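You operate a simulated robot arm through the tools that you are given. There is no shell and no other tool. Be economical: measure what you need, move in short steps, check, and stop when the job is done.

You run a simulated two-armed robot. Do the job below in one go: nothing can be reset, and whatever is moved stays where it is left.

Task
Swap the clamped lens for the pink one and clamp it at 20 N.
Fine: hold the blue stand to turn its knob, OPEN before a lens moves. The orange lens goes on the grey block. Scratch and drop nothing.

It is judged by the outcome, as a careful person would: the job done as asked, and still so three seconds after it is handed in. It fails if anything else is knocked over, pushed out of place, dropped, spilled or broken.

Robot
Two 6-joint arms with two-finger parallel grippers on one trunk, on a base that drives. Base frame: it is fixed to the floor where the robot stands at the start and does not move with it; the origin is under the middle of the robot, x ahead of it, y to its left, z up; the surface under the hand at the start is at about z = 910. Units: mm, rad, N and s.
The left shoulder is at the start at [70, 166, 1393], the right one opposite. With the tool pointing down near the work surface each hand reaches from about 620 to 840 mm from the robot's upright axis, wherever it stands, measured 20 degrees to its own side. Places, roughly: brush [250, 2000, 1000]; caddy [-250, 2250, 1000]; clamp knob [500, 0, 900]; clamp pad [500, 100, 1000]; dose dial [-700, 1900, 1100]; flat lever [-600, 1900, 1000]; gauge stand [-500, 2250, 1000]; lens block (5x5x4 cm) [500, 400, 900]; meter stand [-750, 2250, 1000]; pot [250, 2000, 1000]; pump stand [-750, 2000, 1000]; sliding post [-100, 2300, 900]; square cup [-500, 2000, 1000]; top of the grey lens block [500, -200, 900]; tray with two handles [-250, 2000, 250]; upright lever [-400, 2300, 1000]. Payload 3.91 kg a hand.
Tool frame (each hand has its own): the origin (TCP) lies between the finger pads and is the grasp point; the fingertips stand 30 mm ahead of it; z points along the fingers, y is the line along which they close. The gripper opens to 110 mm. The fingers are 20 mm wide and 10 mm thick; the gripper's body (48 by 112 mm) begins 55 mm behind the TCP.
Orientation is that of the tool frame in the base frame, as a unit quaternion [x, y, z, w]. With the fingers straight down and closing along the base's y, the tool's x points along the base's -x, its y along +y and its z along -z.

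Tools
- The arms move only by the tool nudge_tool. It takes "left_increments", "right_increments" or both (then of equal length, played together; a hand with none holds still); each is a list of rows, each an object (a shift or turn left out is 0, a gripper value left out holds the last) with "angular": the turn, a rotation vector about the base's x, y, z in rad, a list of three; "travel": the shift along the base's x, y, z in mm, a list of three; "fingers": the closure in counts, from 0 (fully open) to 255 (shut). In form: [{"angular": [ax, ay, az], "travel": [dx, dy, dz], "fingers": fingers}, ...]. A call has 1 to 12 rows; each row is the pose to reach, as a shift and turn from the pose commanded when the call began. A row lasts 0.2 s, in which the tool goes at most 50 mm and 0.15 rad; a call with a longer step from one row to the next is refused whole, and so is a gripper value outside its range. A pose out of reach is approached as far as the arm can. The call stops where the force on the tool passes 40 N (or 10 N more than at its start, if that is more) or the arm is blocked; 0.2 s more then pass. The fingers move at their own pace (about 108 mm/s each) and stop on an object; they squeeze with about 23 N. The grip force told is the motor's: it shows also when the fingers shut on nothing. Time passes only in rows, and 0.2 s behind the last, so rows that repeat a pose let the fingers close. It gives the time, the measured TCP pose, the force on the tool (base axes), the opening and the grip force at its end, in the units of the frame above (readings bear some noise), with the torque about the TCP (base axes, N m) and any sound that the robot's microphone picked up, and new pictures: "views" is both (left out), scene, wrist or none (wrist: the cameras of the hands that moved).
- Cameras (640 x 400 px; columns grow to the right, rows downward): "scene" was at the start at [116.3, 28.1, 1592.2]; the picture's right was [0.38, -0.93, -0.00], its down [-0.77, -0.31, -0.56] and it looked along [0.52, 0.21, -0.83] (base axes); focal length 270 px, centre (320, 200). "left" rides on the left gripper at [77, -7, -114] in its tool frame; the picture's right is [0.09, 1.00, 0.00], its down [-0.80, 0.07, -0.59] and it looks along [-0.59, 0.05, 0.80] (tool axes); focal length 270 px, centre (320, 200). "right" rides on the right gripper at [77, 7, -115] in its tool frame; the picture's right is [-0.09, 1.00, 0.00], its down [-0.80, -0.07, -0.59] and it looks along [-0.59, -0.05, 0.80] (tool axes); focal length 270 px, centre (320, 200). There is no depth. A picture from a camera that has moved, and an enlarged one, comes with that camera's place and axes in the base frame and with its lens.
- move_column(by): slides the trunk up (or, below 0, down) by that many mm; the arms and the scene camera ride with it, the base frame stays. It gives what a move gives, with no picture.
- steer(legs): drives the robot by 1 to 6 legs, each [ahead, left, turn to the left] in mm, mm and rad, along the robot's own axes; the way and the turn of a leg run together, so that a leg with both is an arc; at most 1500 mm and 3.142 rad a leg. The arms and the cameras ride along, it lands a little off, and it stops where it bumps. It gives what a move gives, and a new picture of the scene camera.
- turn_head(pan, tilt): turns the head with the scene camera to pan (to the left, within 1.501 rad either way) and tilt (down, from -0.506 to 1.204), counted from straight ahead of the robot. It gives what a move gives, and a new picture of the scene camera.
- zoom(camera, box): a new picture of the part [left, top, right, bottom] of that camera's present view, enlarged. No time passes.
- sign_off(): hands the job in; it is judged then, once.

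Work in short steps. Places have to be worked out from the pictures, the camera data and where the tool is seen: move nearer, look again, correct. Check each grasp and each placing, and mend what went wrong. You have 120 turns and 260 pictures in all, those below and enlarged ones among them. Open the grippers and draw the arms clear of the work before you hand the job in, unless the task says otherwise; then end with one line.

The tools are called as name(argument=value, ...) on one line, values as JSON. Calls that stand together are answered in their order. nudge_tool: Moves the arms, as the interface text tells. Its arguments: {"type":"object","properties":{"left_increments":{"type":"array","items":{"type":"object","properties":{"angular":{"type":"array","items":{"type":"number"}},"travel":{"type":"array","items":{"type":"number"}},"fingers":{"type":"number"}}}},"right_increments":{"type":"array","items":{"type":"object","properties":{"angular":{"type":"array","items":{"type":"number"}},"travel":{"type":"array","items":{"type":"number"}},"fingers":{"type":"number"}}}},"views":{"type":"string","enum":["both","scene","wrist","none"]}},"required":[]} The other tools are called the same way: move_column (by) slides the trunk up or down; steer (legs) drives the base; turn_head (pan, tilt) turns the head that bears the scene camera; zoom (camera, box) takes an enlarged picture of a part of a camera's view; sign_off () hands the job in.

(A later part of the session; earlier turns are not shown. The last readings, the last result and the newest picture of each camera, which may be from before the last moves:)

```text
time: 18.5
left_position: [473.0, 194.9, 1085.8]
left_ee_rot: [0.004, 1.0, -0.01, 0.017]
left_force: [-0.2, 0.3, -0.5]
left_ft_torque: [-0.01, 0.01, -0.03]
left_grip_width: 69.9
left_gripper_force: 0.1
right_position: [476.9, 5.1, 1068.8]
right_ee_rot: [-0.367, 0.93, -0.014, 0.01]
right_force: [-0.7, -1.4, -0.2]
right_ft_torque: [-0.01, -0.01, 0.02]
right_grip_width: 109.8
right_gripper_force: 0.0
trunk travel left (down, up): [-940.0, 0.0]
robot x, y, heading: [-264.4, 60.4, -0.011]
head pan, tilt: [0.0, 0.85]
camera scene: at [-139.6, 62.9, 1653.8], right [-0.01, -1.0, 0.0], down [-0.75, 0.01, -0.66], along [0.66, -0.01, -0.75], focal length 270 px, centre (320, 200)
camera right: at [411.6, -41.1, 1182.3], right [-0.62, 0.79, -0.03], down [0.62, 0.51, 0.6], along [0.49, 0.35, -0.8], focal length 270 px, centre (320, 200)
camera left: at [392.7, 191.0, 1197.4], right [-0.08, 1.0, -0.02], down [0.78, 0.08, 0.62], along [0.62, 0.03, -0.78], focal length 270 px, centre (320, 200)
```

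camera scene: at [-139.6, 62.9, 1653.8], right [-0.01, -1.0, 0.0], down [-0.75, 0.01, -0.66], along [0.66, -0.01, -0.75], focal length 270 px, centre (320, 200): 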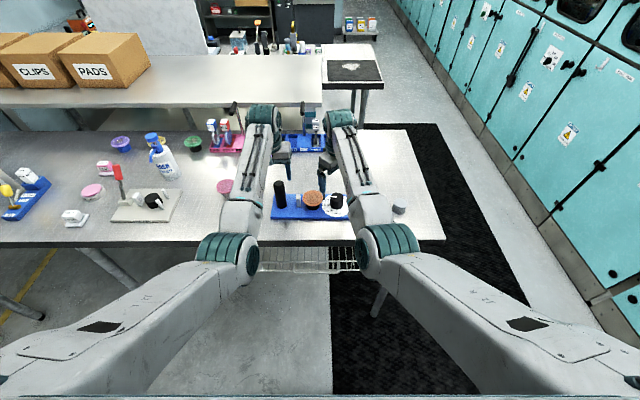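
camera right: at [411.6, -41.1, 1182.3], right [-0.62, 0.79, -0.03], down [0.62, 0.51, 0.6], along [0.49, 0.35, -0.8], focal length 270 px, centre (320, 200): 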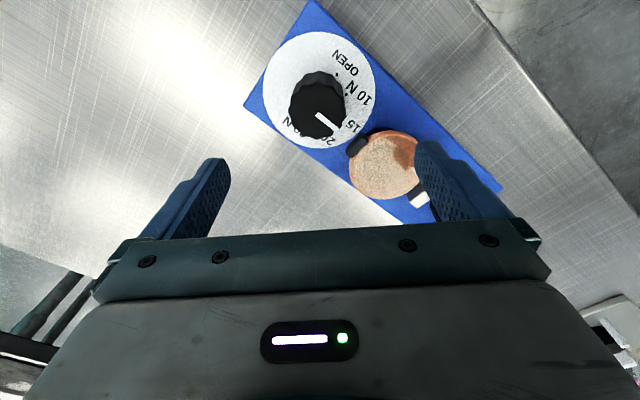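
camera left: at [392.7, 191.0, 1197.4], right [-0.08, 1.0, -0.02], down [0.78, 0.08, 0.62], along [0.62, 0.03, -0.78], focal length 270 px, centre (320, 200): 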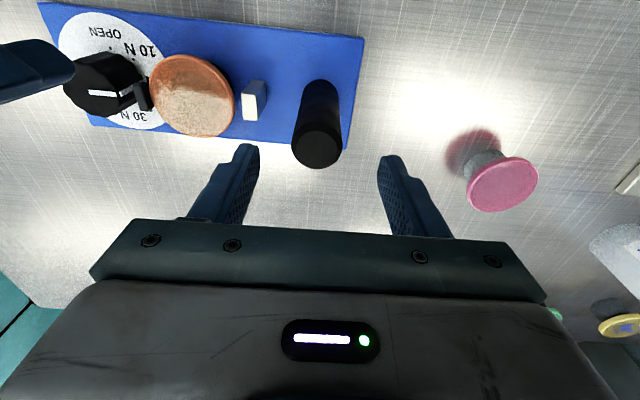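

Post top is at about (483, 192), knob at (480, 1). The left hand descends and grips the post; the right hand aligns above the knob.

nudge_tool(left_increments=[{"travel": [9, -3, 0], "fingers": 93}, {"travel": [9, -3, -38], "fingers": 93}, {"travel": [9, -3, -76], "fingers": 93}, {"travel": [9, -3, -76], "fingers": 93}, {"travel": [9, -3, -76], "fingers": 255}, {"travel": [9, -3, -76], "fingers": 255}, {"travel": [9, -3, -76], "fingers": 255}], right_increments=[{"travel": [3, -4, 0], "fingers": 70}, {"travel": [3, -4, -20], "fingers": 70}, {"travel": [3, -4, -40], "fingers": 70}, {"travel": [3, -4, -50], "fingers": 70}, {"travel": [3, -4, -50], "fingers": 70}, {"travel": [3, -4, -50], "fingers": 70}, {"travel": [3, -4, -50], "fingers": 70}], views="both")

```text
time: 20.1
left_position: [483.6, 189.3, 1010.3]
left_ee_rot: [0.003, 1.0, -0.009, 0.017]
left_force: [-0.5, 1.5, 0.5]
left_ft_torque: [0.62, -0.17, 0.04]
left_grip_width: 35.4
left_gripper_force: 22.5
right_position: [481.6, 0.3, 1017.6]
right_ee_rot: [-0.367, 0.93, -0.014, 0.009]
right_force: [-0.4, 0.0, 0.3]
right_ft_torque: [0.04, 0.0, 0.03]
right_grip_width: 79.8
right_gripper_force: 0.1
trunk travel left (down, up): [-940.0, 0.0]
robot x, y, heading: [-269.9, 63.6, -0.009]
head pan, tilt: [0.0, 0.85]
camera scene: at [-137.8, 62.0, 1653.6], right [-0.01, -1.0, 0.0], down [-0.75, 0.01, -0.66], along [0.66, -0.01, -0.75], focal length 270 px, centre (320, 200)
camera right: at [416.2, -45.7, 1130.0], right [-0.62, 0.79, -0.03], down [0.62, 0.51, 0.6], along [0.49, 0.35, -0.8], focal length 270 px, centre (320, 200)
camera left: at [402.6, 186.9, 1121.5], right [-0.08, 1.0, -0.02], down [0.78, 0.08, 0.62], along [0.62, 0.03, -0.79], focal length 270 px, centre (320, 200)
```

scene: 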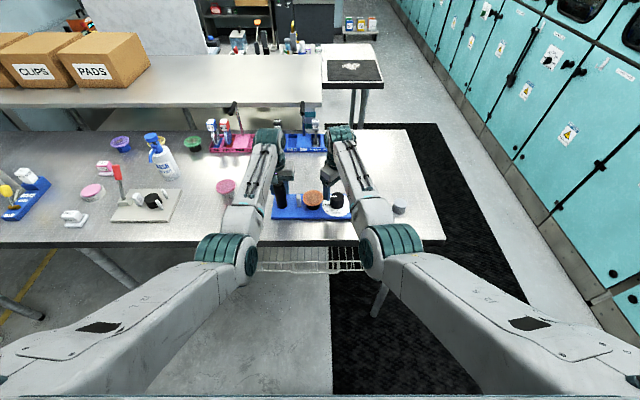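
right: 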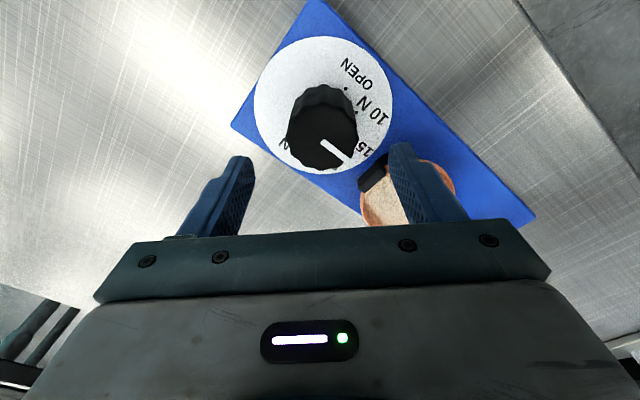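
left: 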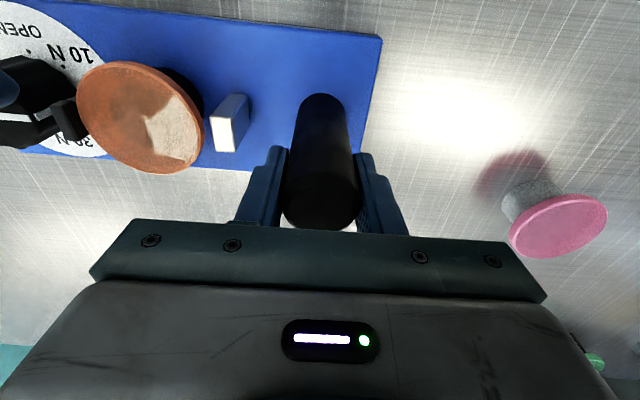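

Left grip is good and the right hand is centred over the knob. I lower it 47 mm and close.

nudge_tool(right_increments=[{"travel": [-2, -1, -20], "fingers": 70}, {"travel": [-2, -1, -40], "fingers": 70}, {"travel": [-2, -1, -48], "fingers": 70}, {"travel": [-2, -1, -48], "fingers": 255}, {"travel": [-2, -1, -48], "fingers": 255}, {"travel": [-2, -1, -48], "fingers": 255}], views="wrist")

zoom(camera="left", box=[0, 0, 256, 160])

```text
time: 21.5
left_position: [484.3, 190.0, 1009.0]
left_ee_rot: [0.004, 1.0, -0.009, 0.017]
left_force: [-1.4, 4.2, 1.4]
left_ft_torque: [0.35, -0.22, -0.18]
left_grip_width: 35.9
left_gripper_force: 23.3
right_position: [478.3, -2.0, 969.6]
right_ee_rot: [-0.368, 0.93, -0.014, 0.009]
right_force: [1.2, -3.8, 0.4]
right_ft_torque: [0.41, 0.47, -0.02]
right_grip_width: 45.8
right_gripper_force: 23.1
trunk travel left (down, up): [-940.0, 0.0]
robot x, y, heading: [-267.2, 60.7, -0.008]
head pan, tilt: [0.0, 0.85]
camera right: at [413.5, -47.0, 1082.1], right [-0.62, 0.79, -0.03], down [0.62, 0.51, 0.6], along [0.49, 0.35, -0.8], focal length 270 px, centre (320, 200)
```

right: 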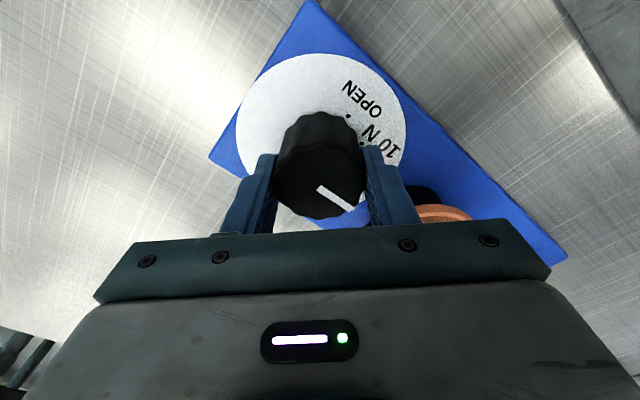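

```text
2.50 times, centred on (128, 80) of left
camera zoom: at [402.6, 186.8, 1121.5], right [-0.08, 1.0, -0.02], down [0.78, 0.08, 0.62], along [0.62, 0.03, -0.79], focal length 676 px, centre (800, 500)
```

zoom: 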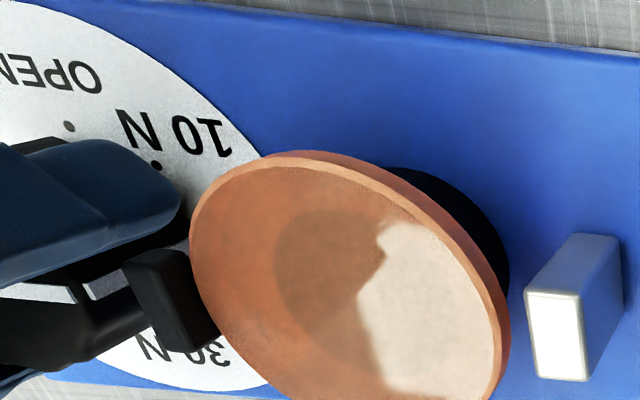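

Knob gripped (46 mm). I turn it counter-clockwise 45° first and check.

nudge_tool(right_increments=[{"angular": [0, 0, 0.131]}, {"angular": [0, 0, 0.262]}, {"angular": [0, 0, 0.393]}, {"angular": [0, 0, 0.524]}, {"angular": [0, 0, 0.655]}, {"angular": [0, 0, 0.785]}], views="wrist")

```text
time: 22.9
left_position: [485.1, 191.3, 1008.5]
left_ee_rot: [0.004, 1.0, -0.009, 0.016]
left_force: [1.3, 13.6, 6.2]
left_ft_torque: [-0.55, -0.56, 0.12]
left_grip_width: 35.7
left_gripper_force: 22.2
right_position: [477.5, -0.4, 969.9]
right_ee_rot: [-0.696, 0.717, -0.009, 0.013]
right_force: [-0.4, -13.9, -5.3]
right_ft_torque: [-0.26, 0.71, -0.03]
right_grip_width: 45.9
right_gripper_force: 23.1
trunk travel left (down, up): [-940.0, 0.0]
robot x, y, heading: [-269.6, 61.3, -0.008]
head pan, tilt: [0.0, 0.85]
camera right: at [464.2, -77.9, 1082.7], right [-0.99, 0.12, -0.03], down [0.08, 0.8, 0.6], along [0.1, 0.59, -0.8], focal length 270 px, centre (320, 200)
```

right: 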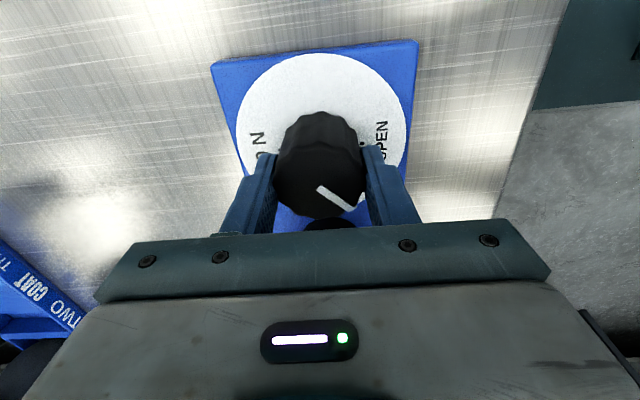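

The knob turned along. I continue another 45° to OPEN, easing the hand 2 mm to −y against the sideways force.

nudge_tool(right_increments=[{"travel": [0, -1, 0], "angular": [0, 0, 0.131]}, {"travel": [0, -1, 0], "angular": [0, 0, 0.262]}, {"travel": [0, -2, 0], "angular": [0, 0, 0.393]}, {"travel": [0, -2, 0], "angular": [0, 0, 0.524]}, {"travel": [0, -2, 0], "angular": [0, 0, 0.655]}, {"travel": [0, -2, 0], "angular": [0, 0, 0.785]}], views="wrist")

zoom(camera="left", box=[0, 0, 256, 160])

```text
time: 24.3
left_position: [483.4, 189.9, 1010.6]
left_ee_rot: [0.004, 1.0, -0.009, 0.017]
left_force: [4.0, 11.9, 10.9]
left_ft_torque: [0.93, -0.19, 0.0]
left_grip_width: 35.7
left_gripper_force: 23.2
right_position: [478.6, -1.6, 970.0]
right_ee_rot: [0.918, -0.397, 0.004, -0.017]
right_force: [0.3, -10.2, -1.5]
right_ft_torque: [-0.52, 0.5, -0.04]
right_grip_width: 45.8
right_gripper_force: 23.1
trunk travel left (down, up): [-940.0, 0.0]
robot x, y, heading: [-263.7, 62.9, -0.009]
head pan, tilt: [0.0, 0.85]
camera right: at [523.2, -65.8, 1082.7], right [-0.79, -0.62, -0.03], down [-0.51, 0.62, 0.6], along [-0.35, 0.49, -0.8], focal length 270 px, centre (320, 200)
```

right: 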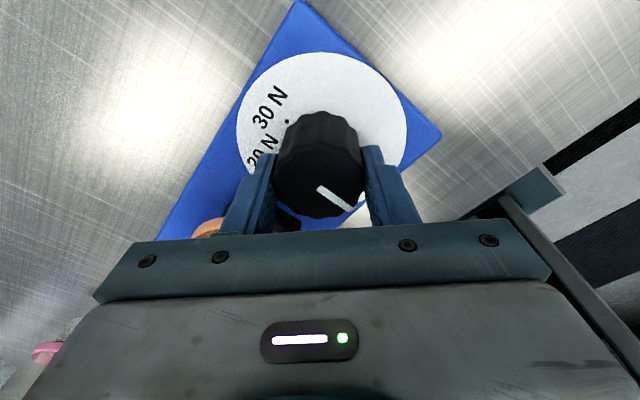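

```text
2.50 times, centred on (128, 80) of left
camera zoom: at [402.4, 186.7, 1121.9], right [-0.08, 1.0, -0.02], down [0.78, 0.08, 0.62], along [0.62, 0.03, -0.78], focal length 676 px, centre (800, 500)
```

zoom: 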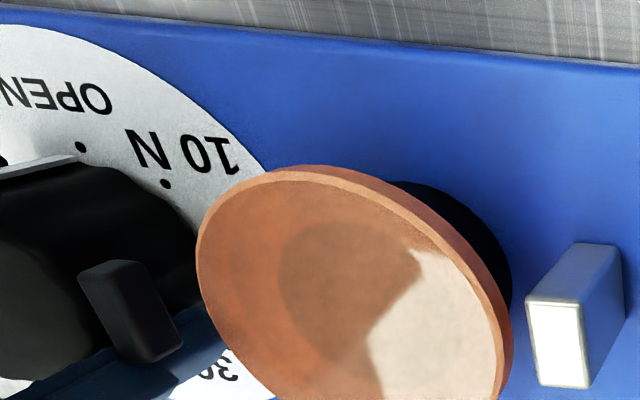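

The pad has drawn back from the lens and the pointer is at OPEN. I release the knob, lift the right hand, and look.

nudge_tool(right_increments=[{"fingers": 75}, {"fingers": 75}, {"travel": [0, 0, 30], "fingers": 75}, {"travel": [0, 0, 65], "fingers": 75}, {"travel": [0, 0, 100], "fingers": 75}], views="both")

zoom(camera="scene", box=[262, 165, 366, 230])

```text
time: 25.5
left_position: [482.8, 190.3, 1007.8]
left_ee_rot: [0.003, 1.0, -0.009, 0.015]
left_force: [-1.0, -1.2, 2.8]
left_ft_torque: [0.41, 0.44, 0.12]
left_grip_width: 35.4
left_gripper_force: 22.8
right_position: [476.7, -0.5, 1069.4]
right_ee_rot: [0.917, -0.398, 0.004, -0.016]
right_force: [-0.5, 0.0, 0.3]
right_ft_torque: [0.0, 0.0, -0.01]
right_grip_width: 77.6
right_gripper_force: 0.1
trunk travel left (down, up): [-940.0, 0.0]
robot x, y, heading: [-268.1, 60.6, -0.003]
head pan, tilt: [0.0, 0.85]
camera scene: at [-138.3, 61.5, 1653.5], right [-0.01, -1.0, 0.0], down [-0.75, 0.01, -0.66], along [0.66, 0.0, -0.75], focal length 270 px, centre (320, 200)
camera right: at [521.0, -64.5, 1183.0], right [-0.79, -0.62, -0.03], down [-0.51, 0.62, 0.6], along [-0.35, 0.49, -0.8], focal length 270 px, centre (320, 200)
```

scene: 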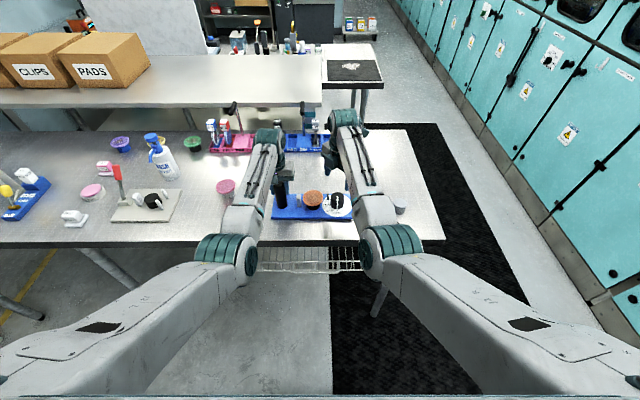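
right: 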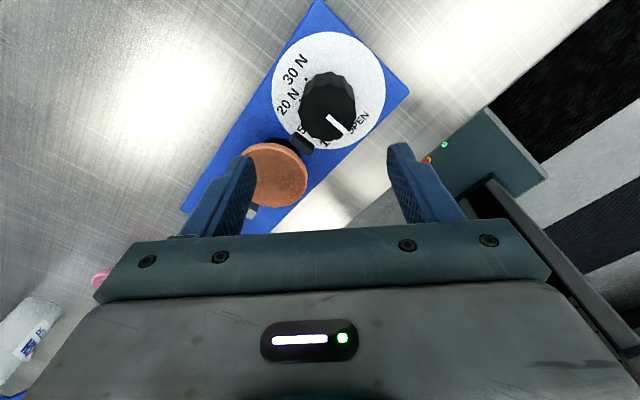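

```text
6.15 times, centred on (314, 198) of scene
camera zoom: at [-138.3, 61.5, 1653.5], right [-0.01, -1.0, 0.0], down [-0.75, 0.01, -0.66], along [0.66, 0.0, -0.75], focal length 1663 px, centre (357, 215)
```

zoom: 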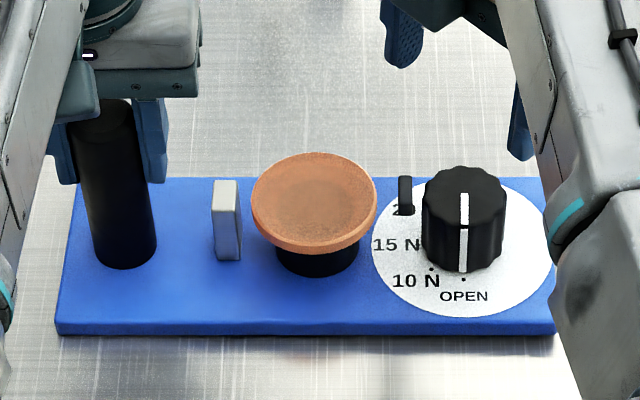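

The clamp is OPEN, exactly on its dot, with a gap at the pad. I release the post, lift the left hand and drive 60 mm left so the right hand reaches the lens comfortably.

nudge_tool(left_increments=[{"fingers": 116}, {"fingers": 116}, {"travel": [0, 0, 30], "fingers": 116}, {"travel": [0, 0, 60], "fingers": 116}, {"travel": [0, 0, 76], "fingers": 116}, {"travel": [0, 45, 76], "fingers": 0}, {"travel": [0, 90, 76], "fingers": 0}], views="none")

steer(legs=[[10, 60, 0]])

```text
time: 27.1
left_position: [487.0, 282.5, 1083.9]
left_ee_rot: [0.005, 1.0, -0.01, 0.016]
left_force: [-0.4, 1.1, 0.4]
left_ft_torque: [0.01, 0.01, -0.03]
left_grip_width: 109.9
left_gripper_force: 0.0
right_position: [477.8, 3.0, 1069.7]
right_ee_rot: [0.917, -0.398, 0.004, -0.015]
right_force: [-0.1, -0.4, 0.4]
right_ft_torque: [0.0, -0.02, -0.02]
right_grip_width: 77.5
right_gripper_force: 0.0
trunk travel left (down, up): [-940.0, 0.0]
robot x, y, heading: [-263.9, 61.8, -0.007]
head pan, tilt: [0.0, 0.85]
```

```text
time: 28.0
left_position: [495.8, 329.1, 1088.4]
left_ee_rot: [0.005, 1.0, -0.006, 0.017]
left_force: [0.3, -1.1, -0.1]
left_ft_torque: [0.07, -0.03, 0.0]
left_grip_width: 110.0
left_gripper_force: 0.0
right_position: [487.3, 47.1, 1070.3]
right_ee_rot: [0.917, -0.398, 0.003, -0.021]
right_force: [-0.2, -1.4, 0.1]
right_ft_torque: [0.09, -0.01, 0.01]
right_grip_width: 77.6
right_gripper_force: 0.1
trunk travel left (down, up): [-940.0, 0.0]
robot x, y, heading: [-255.8, 121.1, -0.01]
head pan, tilt: [0.0, 0.85]
camera scene: at [-129.7, 105.9, 1653.8], right [-0.01, -1.0, -0.01], down [-0.75, 0.01, -0.66], along [0.66, 0.0, -0.75], focal length 270 px, centre (320, 200)
```

scene: 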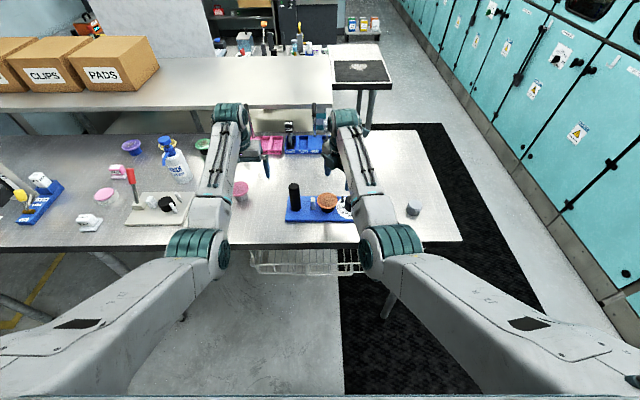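

Right hand goes above the lens with the fingers closing along x (turn −0.75 rad), fully open.

nudge_tool(right_increments=[{"travel": [-1, 8, 0], "angular": [0, 0, -0.15], "fingers": 0}, {"travel": [-2, 16, 0], "angular": [0, 0, -0.3], "fingers": 0}, {"travel": [-3, 24, 0], "angular": [0, 0, -0.45], "fingers": 0}, {"travel": [-4, 32, 0], "angular": [0, 0, -0.6], "fingers": 0}, {"travel": [-5, 38, 0], "angular": [0, 0, -0.75], "fingers": 0}, {"travel": [-5, 38, 0], "angular": [0, 0, -0.75], "fingers": 0}], views="both")

zoom(camera="scene", box=[270, 165, 374, 230])

```text
time: 29.4
left_position: [497.9, 336.4, 1084.1]
left_ee_rot: [0.005, 1.0, -0.01, 0.017]
left_force: [-0.7, 0.5, 0.5]
left_ft_torque: [-0.03, 0.06, -0.01]
left_grip_width: 109.8
left_gripper_force: 0.1
right_position: [481.4, 94.0, 1068.9]
right_ee_rot: [-0.706, 0.708, -0.008, 0.014]
right_force: [-0.1, -0.8, -0.5]
right_ft_torque: [-0.01, -0.03, -0.01]
right_grip_width: 109.9
right_gripper_force: 0.0
trunk travel left (down, up): [-940.0, 0.0]
robot x, y, heading: [-250.1, 118.0, -0.008]
head pan, tilt: [0.0, 0.85]
camera scene: at [-127.2, 119.2, 1653.6], right [-0.01, -1.0, 0.0], down [-0.75, 0.01, -0.66], along [0.66, -0.01, -0.75], focal length 270 px, centre (320, 200)
camera right: at [471.0, 16.0, 1182.8], right [-1.0, 0.09, -0.03], down [0.05, 0.8, 0.6], along [0.08, 0.6, -0.8], focal length 270 px, centre (320, 200)
```

scene: 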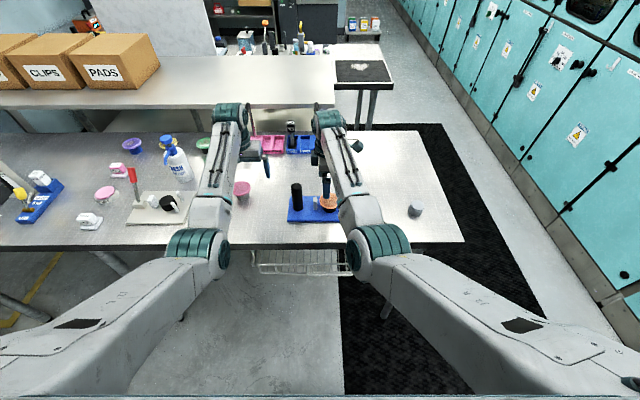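
right: 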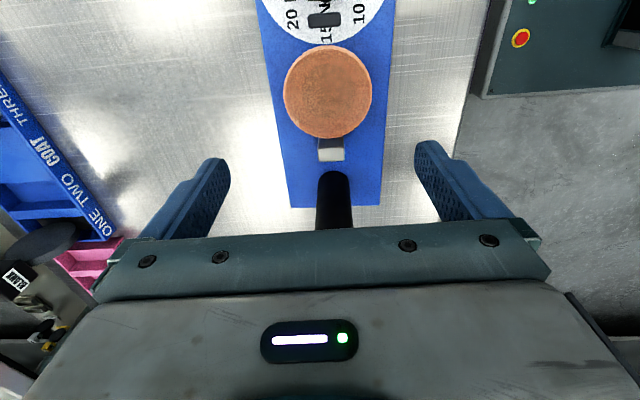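

```text
6.15 times, centred on (322, 198) of scene
camera zoom: at [-127.2, 119.2, 1653.6], right [-0.01, -1.0, 0.0], down [-0.75, 0.01, -0.66], along [0.66, -0.01, -0.75], focal length 1663 px, centre (308, 215)
```

zoom: 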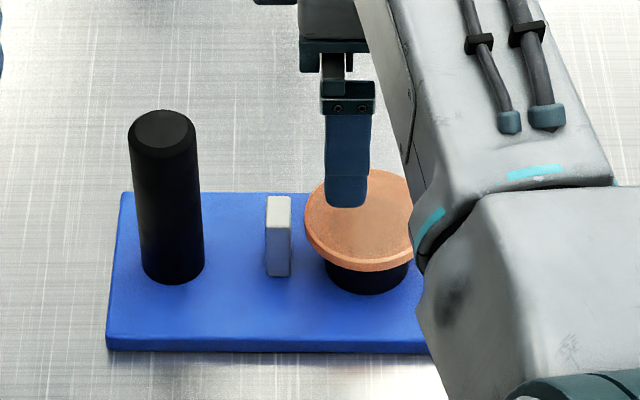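

The lens centre computes to about (479, 81). I shift over it and lower to z≈1000 for a check.

nudge_tool(right_increments=[{"travel": [-2, -13, 0]}, {"travel": [-2, -13, -35]}, {"travel": [-2, -13, -69]}, {"travel": [-2, -13, -69]}], views="both")

zoom(camera="scene", box=[270, 165, 374, 230])

```text
time: 30.4
left_position: [498.1, 336.1, 1083.9]
left_ee_rot: [0.005, 1.0, -0.01, 0.016]
left_force: [0.0, -0.2, 0.3]
left_ft_torque: [-0.02, 0.01, 0.0]
left_grip_width: 109.9
left_gripper_force: 0.1
right_position: [478.8, 79.9, 998.0]
right_ee_rot: [-0.707, 0.707, -0.01, 0.014]
right_force: [-0.1, 0.3, -0.3]
right_ft_torque: [-0.02, -0.01, -0.03]
right_grip_width: 110.0
right_gripper_force: 0.2
trunk travel left (down, up): [-940.0, 0.0]
robot x, y, heading: [-256.4, 118.3, -0.004]
head pan, tilt: [0.0, 0.85]
camera scene: at [-127.5, 119.5, 1653.6], right [-0.01, -1.0, 0.0], down [-0.75, 0.01, -0.66], along [0.66, -0.01, -0.75], focal length 270 px, centre (320, 200)
camera right: at [468.1, 2.2, 1111.7], right [-1.0, 0.09, -0.03], down [0.05, 0.8, 0.6], along [0.08, 0.6, -0.8], focal length 270 px, centre (320, 200)
```

scene: 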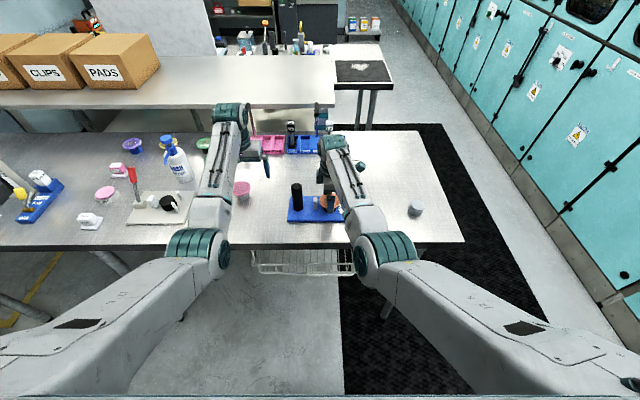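
right: 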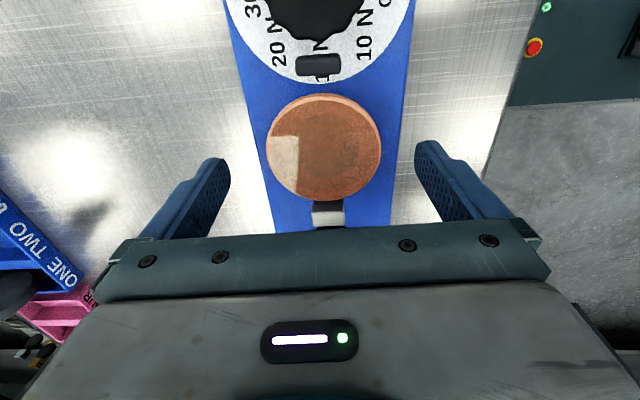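

```text
6.15 times, centred on (322, 198) of scene
camera zoom: at [-127.5, 119.5, 1653.6], right [-0.01, -1.0, 0.0], down [-0.75, 0.01, -0.66], along [0.66, -0.01, -0.75], focal length 1663 px, centre (308, 215)
```

zoom: 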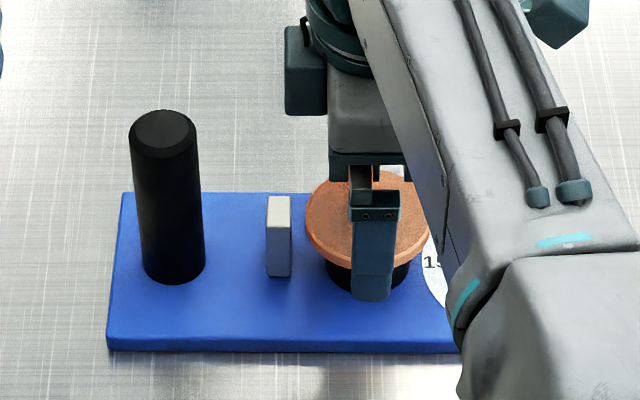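

The fingers straddle the disc well in x. I lower to z≈965 and close on the rim.

nudge_tool(right_increments=[{"travel": [0, 0, -18]}, {"travel": [0, 0, -34]}, {"travel": [0, 0, -34]}, {"travel": [0, 0, -34], "fingers": 60}, {"travel": [0, 0, -34], "fingers": 255}, {"travel": [0, 0, -34], "fingers": 255}, {"travel": [0, 0, -34], "fingers": 255}], views="both")

zoom(camera="scene", box=[270, 165, 374, 230])

```text
time: 32.0
left_position: [498.3, 337.2, 1082.7]
left_ee_rot: [0.005, 1.0, -0.011, 0.017]
left_force: [-0.7, -0.4, 0.8]
left_ft_torque: [0.01, -0.01, -0.03]
left_grip_width: 109.9
left_gripper_force: 0.0
right_position: [480.6, 80.8, 964.1]
right_ee_rot: [-0.707, 0.707, -0.009, 0.014]
right_force: [0.6, 0.6, 1.9]
right_ft_torque: [-0.01, 0.0, 0.01]
right_grip_width: 68.5
right_gripper_force: 23.0
trunk travel left (down, up): [-940.0, 0.0]
robot x, y, heading: [-255.8, 120.9, -0.009]
head pan, tilt: [0.0, 0.85]
camera scene: at [-127.3, 119.7, 1653.6], right [-0.01, -1.0, 0.0], down [-0.75, 0.01, -0.66], along [0.66, -0.01, -0.75], focal length 270 px, centre (320, 200)
camera right: at [469.5, 3.5, 1077.7], right [-1.0, 0.09, -0.03], down [0.05, 0.8, 0.6], along [0.08, 0.6, -0.8], focal length 270 px, centre (320, 200)
```

scene: 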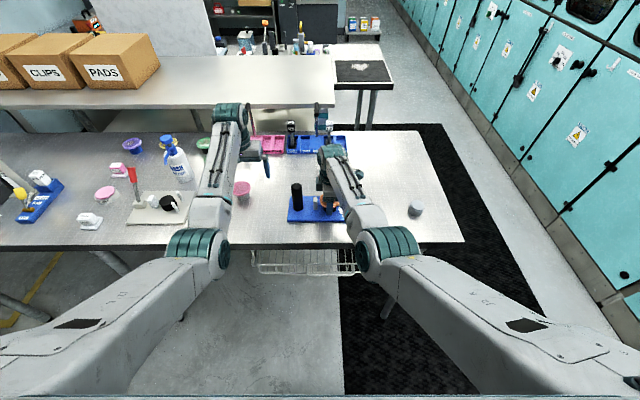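
right: 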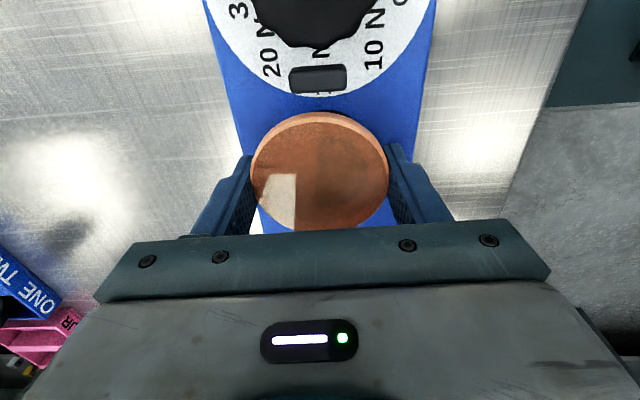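

```text
6.15 times, centred on (322, 198) of scene
camera zoom: at [-127.3, 119.7, 1653.6], right [-0.01, -1.0, 0.0], down [-0.75, 0.01, -0.66], along [0.66, -0.01, -0.75], focal length 1663 px, centre (308, 215)
```

zoom: 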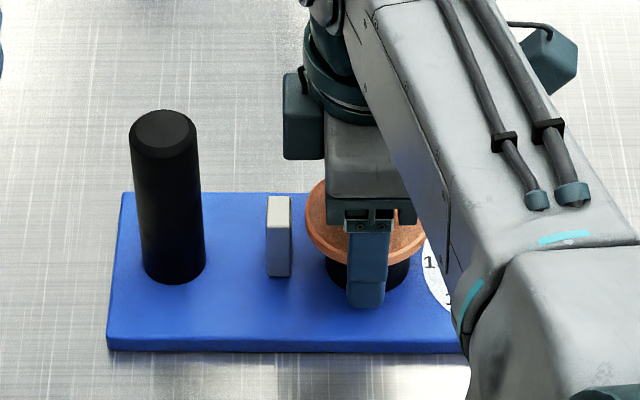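

The disc is gripped at 68.5 mm. I lift it straight up in small steps.

nudge_tool(right_increments=[{"travel": [0, 0, 8]}, {"travel": [0, 0, 20]}, {"travel": [0, 0, 45]}, {"travel": [0, 0, 75]}, {"travel": [0, 0, 95]}], views="both")

```text
time: 33.2
left_position: [498.2, 337.0, 1083.5]
left_ee_rot: [0.006, 1.0, -0.01, 0.017]
left_force: [0.7, -0.6, 0.0]
left_ft_torque: [-0.01, -0.03, -0.01]
left_grip_width: 109.8
left_gripper_force: 0.1
right_position: [480.3, 81.8, 1061.4]
right_ee_rot: [-0.707, 0.707, -0.008, 0.013]
right_force: [0.1, 0.7, 0.5]
right_ft_torque: [0.0, 0.02, 0.02]
right_grip_width: 0.0
right_gripper_force: 23.2
trunk travel left (down, up): [-940.0, 0.0]
robot x, y, heading: [-255.2, 120.0, -0.012]
head pan, tilt: [0.0, 0.85]
camera scene: at [-127.2, 119.8, 1653.6], right [-0.01, -1.0, 0.0], down [-0.75, 0.01, -0.66], along [0.66, -0.01, -0.75], focal length 270 px, centre (320, 200)
camera right: at [469.1, 2.8, 1175.0], right [-1.0, 0.09, -0.03], down [0.05, 0.8, 0.6], along [0.08, 0.6, -0.8], focal length 270 px, centre (320, 200)
```

scene: 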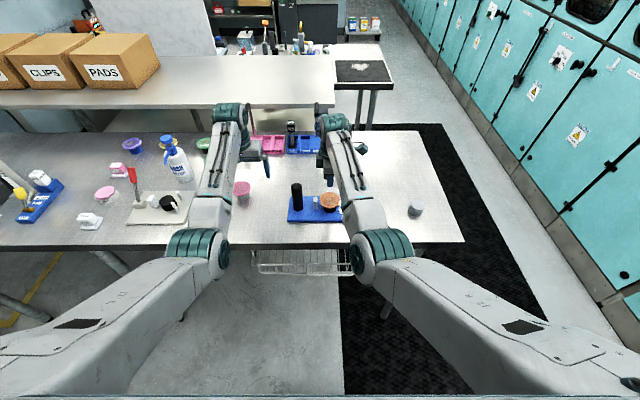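
right: 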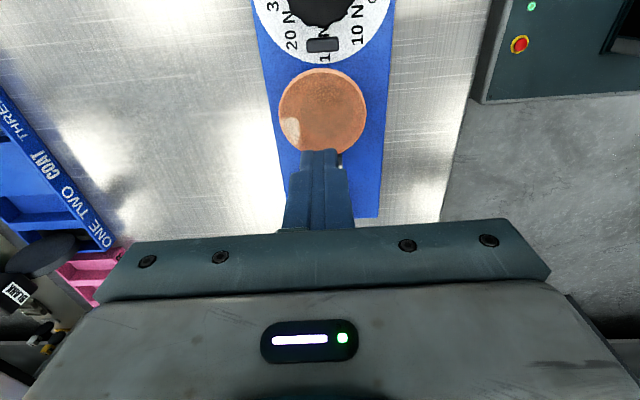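

The lens slipped out of the fingers and seems still to sit on its pedestal. I look closely.

zoom(camera="right", box=[240, 40, 400, 170])

zoom(camera="scene", box=[290, 180, 354, 220])

zoom(camera="left", box=[0, 0, 640, 400])

```text
3.08 times, centred on (320, 105) of right
camera zoom: at [469.1, 2.8, 1175.0], right [-1.0, 0.09, -0.03], down [0.05, 0.8, 0.6], along [0.08, 0.6, -0.8], focal length 832 px, centre (320, 492)
```

zoom: 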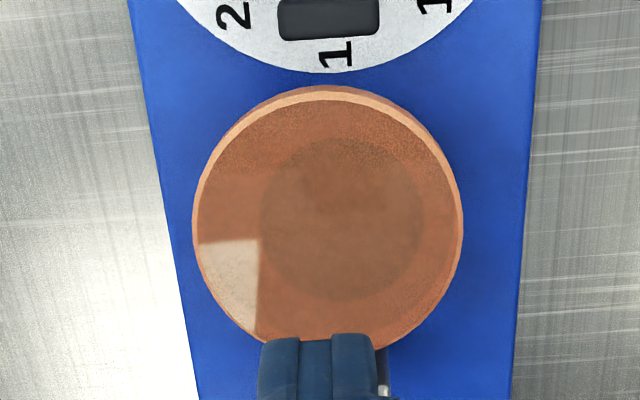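

```text
10.00 times, centred on (322, 200) of scene
camera zoom: at [-127.2, 119.8, 1653.6], right [-0.01, -1.0, 0.0], down [-0.75, 0.01, -0.66], along [0.66, -0.01, -0.75], focal length 2702 px, centre (300, 200)
```

zoom: 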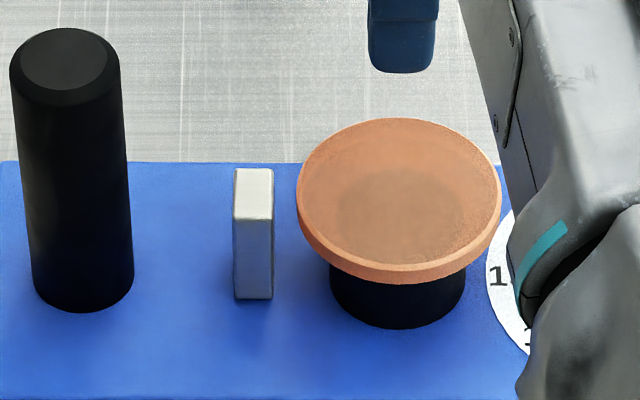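

```text
1.00 times, centred on (320, 200) of left (not enlarged: the box is as wide or as high as the picture)
camera zoom: at [416.2, 334.3, 1195.5], right [-0.08, 1.0, -0.02], down [0.78, 0.07, 0.62], along [0.62, 0.03, -0.79], focal length 270 px, centre (320, 200)
```

zoom: 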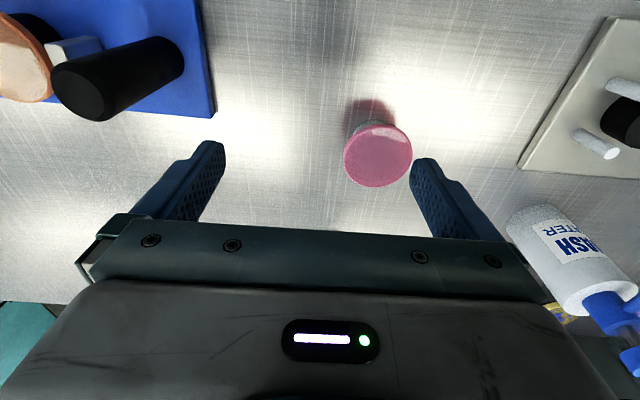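

The lens is unmoved on its pedestal, so the fingers just slid off its rim. I try again better centred (y≈78) and deeper so the rim lies at the grasp point, then lift very slowly.

nudge_tool(right_increments=[{"travel": [0, 0, 0], "fingers": 0}, {"travel": [0, 0, 0], "fingers": 0}, {"travel": [0, -3, 0], "fingers": 0}, {"travel": [-1, -4, -35], "fingers": 0}, {"travel": [-1, -4, -70], "fingers": 0}, {"travel": [-1, -4, -95], "fingers": 0}, {"travel": [-1, -4, -104], "fingers": 0}, {"travel": [-1, -4, -104], "fingers": 0}], views="both")

zoom(camera="scene", box=[290, 180, 354, 220])

```text
time: 35.0
left_position: [498.0, 336.7, 1082.5]
left_ee_rot: [0.006, 1.0, -0.011, 0.017]
left_force: [-0.2, 0.3, 0.3]
left_ft_torque: [0.01, -0.03, -0.01]
left_grip_width: 110.0
left_gripper_force: 0.1
right_position: [483.7, 78.1, 956.3]
right_ee_rot: [0.707, -0.707, 0.009, -0.014]
right_force: [0.0, -0.5, 0.2]
right_ft_torque: [0.01, -0.05, -0.05]
right_grip_width: 110.0
right_gripper_force: 0.1
trunk travel left (down, up): [-940.0, 0.0]
robot x, y, heading: [-255.2, 118.6, -0.008]
head pan, tilt: [0.0, 0.85]
camera scene: at [-127.0, 119.8, 1653.6], right [-0.01, -1.0, 0.0], down [-0.75, 0.01, -0.66], along [0.66, -0.01, -0.75], focal length 270 px, centre (320, 200)
camera right: at [470.7, -0.7, 1069.8], right [-1.0, 0.09, -0.03], down [0.05, 0.8, 0.6], along [0.08, 0.6, -0.8], focal length 270 px, centre (320, 200)
```

scene: 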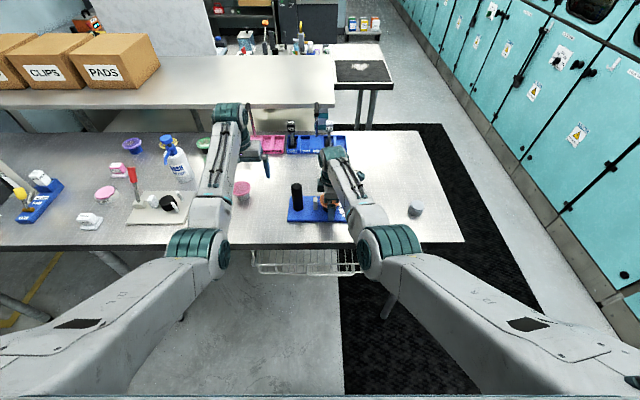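
right: 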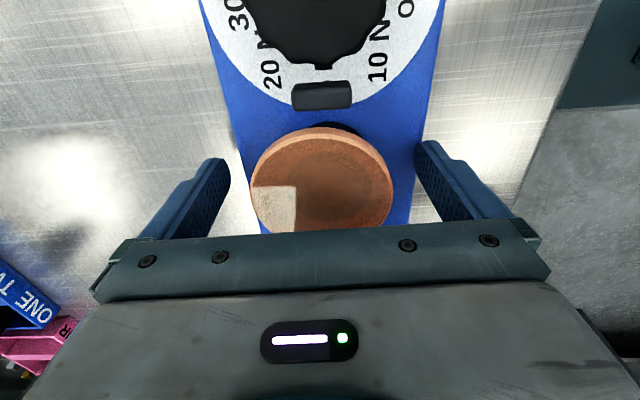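

```text
10.00 times, centred on (322, 200) of scene
camera zoom: at [-127.0, 119.8, 1653.6], right [-0.01, -1.0, 0.0], down [-0.75, 0.01, -0.66], along [0.66, -0.01, -0.75], focal length 2702 px, centre (300, 200)
```

zoom: 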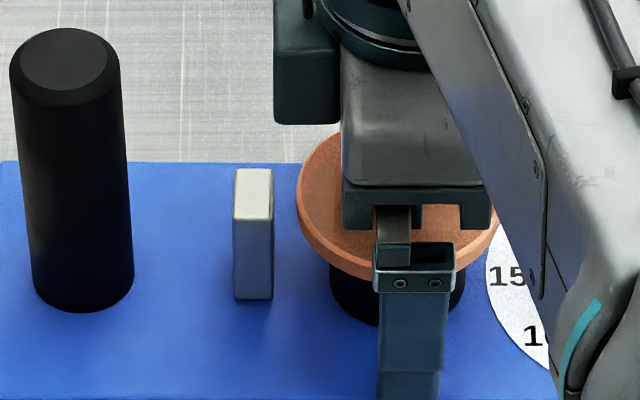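

Fingers are within ~2 mm of the lens centre line. Close, then raise a little.

nudge_tool(right_increments=[{"travel": [0, 1, 0], "fingers": 80}, {"travel": [0, 1, 0], "fingers": 255}, {"travel": [0, 1, 0], "fingers": 255}, {"travel": [0, 1, 0], "fingers": 255}, {"travel": [0, 1, 2], "fingers": 255}, {"travel": [0, 1, 4], "fingers": 255}, {"travel": [0, 1, 6], "fingers": 255}, {"travel": [0, 1, 8], "fingers": 255}], views="wrist")

zoom(camera="scene", box=[290, 180, 354, 220])

```text
time: 36.8
left_position: [497.0, 337.1, 1083.7]
left_ee_rot: [0.005, 1.0, -0.01, 0.017]
left_force: [0.1, 0.8, -0.1]
left_ft_torque: [0.02, -0.01, -0.02]
left_grip_width: 110.0
left_gripper_force: 0.2
right_position: [480.2, 77.7, 964.6]
right_ee_rot: [0.707, -0.707, 0.008, -0.014]
right_force: [0.1, 0.1, -0.7]
right_ft_torque: [0.0, -0.02, 0.01]
right_grip_width: 68.4
right_gripper_force: 22.9
trunk travel left (down, up): [-940.0, 0.0]
robot x, y, heading: [-254.1, 117.8, -0.006]
head pan, tilt: [0.0, 0.85]
camera right: at [468.9, 0.0, 1077.7], right [-1.0, 0.09, -0.03], down [0.05, 0.8, 0.6], along [0.08, 0.6, -0.8], focal length 270 px, centre (320, 200)
```

right: 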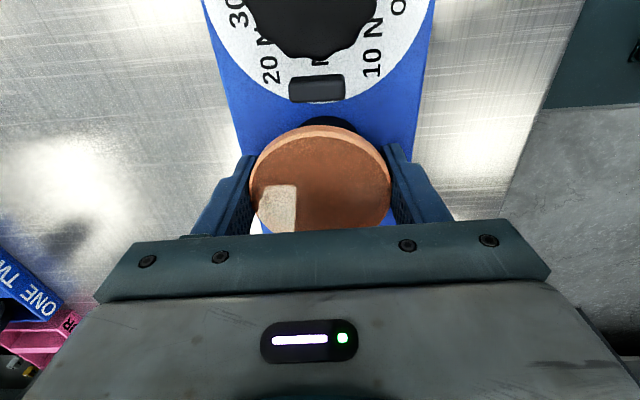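

```text
10.00 times, centred on (322, 200) of scene
camera zoom: at [-127.0, 119.7, 1653.6], right [-0.01, -1.0, 0.0], down [-0.75, 0.01, -0.66], along [0.66, -0.01, -0.75], focal length 2702 px, centre (300, 200)
```

zoom: 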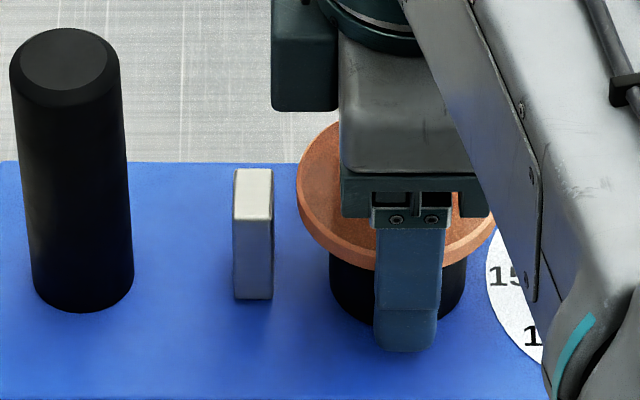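

The lens is up with the hand this time. I continue upward slowly to z≈1015.

nudge_tool(right_increments=[{"travel": [0, 0, 3]}, {"travel": [0, 0, 7]}, {"travel": [0, 0, 12]}, {"travel": [0, 0, 18]}, {"travel": [0, 0, 24]}, {"travel": [0, 0, 30]}, {"travel": [0, 0, 36]}, {"travel": [0, 0, 42]}, {"travel": [0, 0, 47]}, {"travel": [0, 0, 51]}, {"travel": [0, 0, 54]}, {"travel": [0, 0, 55]}], views="wrist")

```text
time: 39.4
left_position: [496.7, 336.3, 1084.1]
left_ee_rot: [0.006, 1.0, -0.01, 0.017]
left_force: [0.6, 0.1, 1.3]
left_ft_torque: [0.0, 0.01, -0.01]
left_grip_width: 109.7
left_gripper_force: 0.0
right_position: [479.1, 78.1, 1020.6]
right_ee_rot: [-0.707, 0.707, -0.009, 0.013]
right_force: [0.6, 0.4, -0.9]
right_ft_torque: [0.02, 0.03, 0.01]
right_grip_width: 68.5
right_gripper_force: 23.2
trunk travel left (down, up): [-940.0, 0.0]
robot x, y, heading: [-251.9, 118.9, -0.006]
head pan, tilt: [0.0, 0.85]
camera right: at [467.8, -0.4, 1133.6], right [-1.0, 0.09, -0.03], down [0.05, 0.8, 0.6], along [0.08, 0.6, -0.8], focal length 270 px, centre (320, 200)
```

right: 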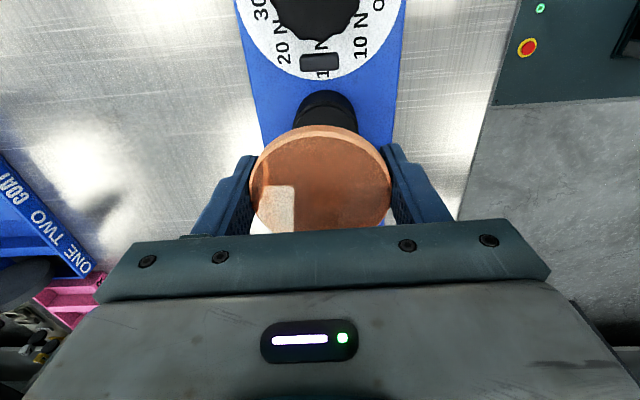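

Held securely. I carry it toward the grey block, stopping ~50 mm short to measure the block.

nudge_tool(right_increments=[{"travel": [0, -8, 0]}, {"travel": [-1, -22, 0]}, {"travel": [-2, -44, 0]}, {"travel": [-3, -68, 0]}, {"travel": [-5, -93, 0]}, {"travel": [-7, -118, 0]}, {"travel": [-9, -143, 0]}, {"travel": [-11, -168, 0]}, {"travel": [-12, -193, 0]}, {"travel": [-13, -218, 0]}, {"travel": [-14, -235, 0]}, {"travel": [-14, -243, 0]}], views="both")

zoom(camera="scene", box=[370, 180, 450, 230])

```text
time: 42.0
left_position: [497.8, 336.4, 1082.3]
left_ee_rot: [0.006, 1.0, -0.009, 0.017]
left_force: [0.0, 0.1, 0.4]
left_ft_torque: [0.03, 0.02, 0.02]
left_grip_width: 110.3
left_gripper_force: 0.1
right_position: [465.1, -167.5, 1017.9]
right_ee_rot: [0.707, -0.707, 0.009, -0.014]
right_force: [0.2, -0.1, 0.0]
right_ft_torque: [-0.01, 0.01, 0.04]
right_grip_width: 68.4
right_gripper_force: 23.2
trunk travel left (down, up): [-940.0, 0.0]
robot x, y, heading: [-252.6, 118.7, -0.01]
head pan, tilt: [0.0, 0.85]
camera scene: at [-127.1, 119.4, 1653.6], right [-0.01, -1.0, 0.0], down [-0.75, 0.01, -0.66], along [0.66, -0.01, -0.75], focal length 270 px, centre (320, 200)
camera right: at [453.3, -244.1, 1131.2], right [-1.0, 0.09, -0.03], down [0.05, 0.8, 0.6], along [0.08, 0.6, -0.8], focal length 270 px, centre (320, 200)
```

scene: 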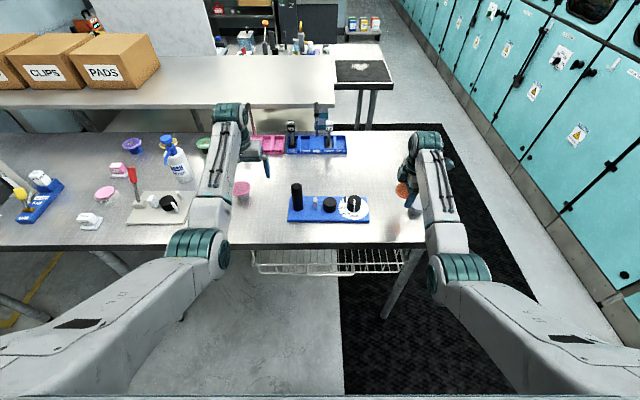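
right: 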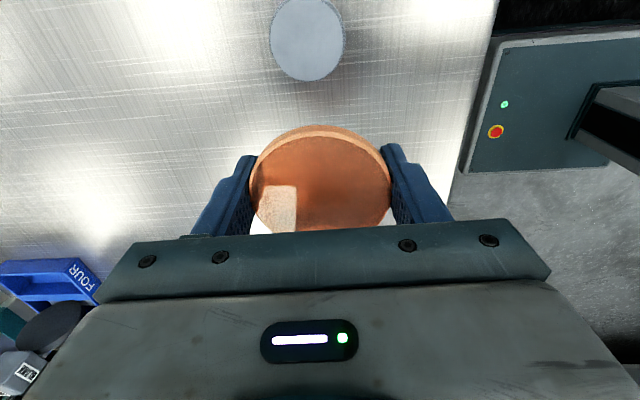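

```text
8.00 times, centred on (410, 205) of scene
camera zoom: at [-127.1, 119.4, 1653.6], right [-0.01, -1.0, 0.0], down [-0.75, 0.01, -0.66], along [0.66, -0.01, -0.75], focal length 2162 px, centre (-400, 160)
```

zoom: 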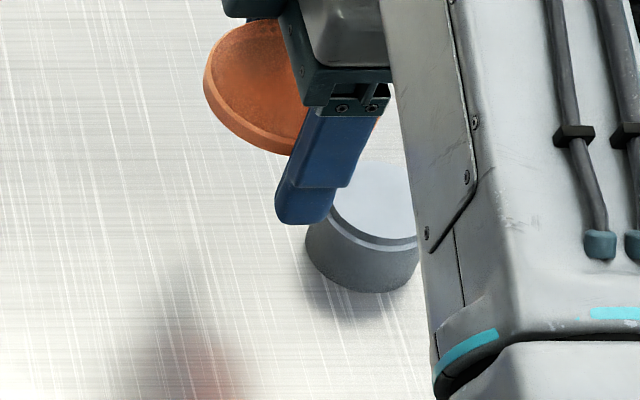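

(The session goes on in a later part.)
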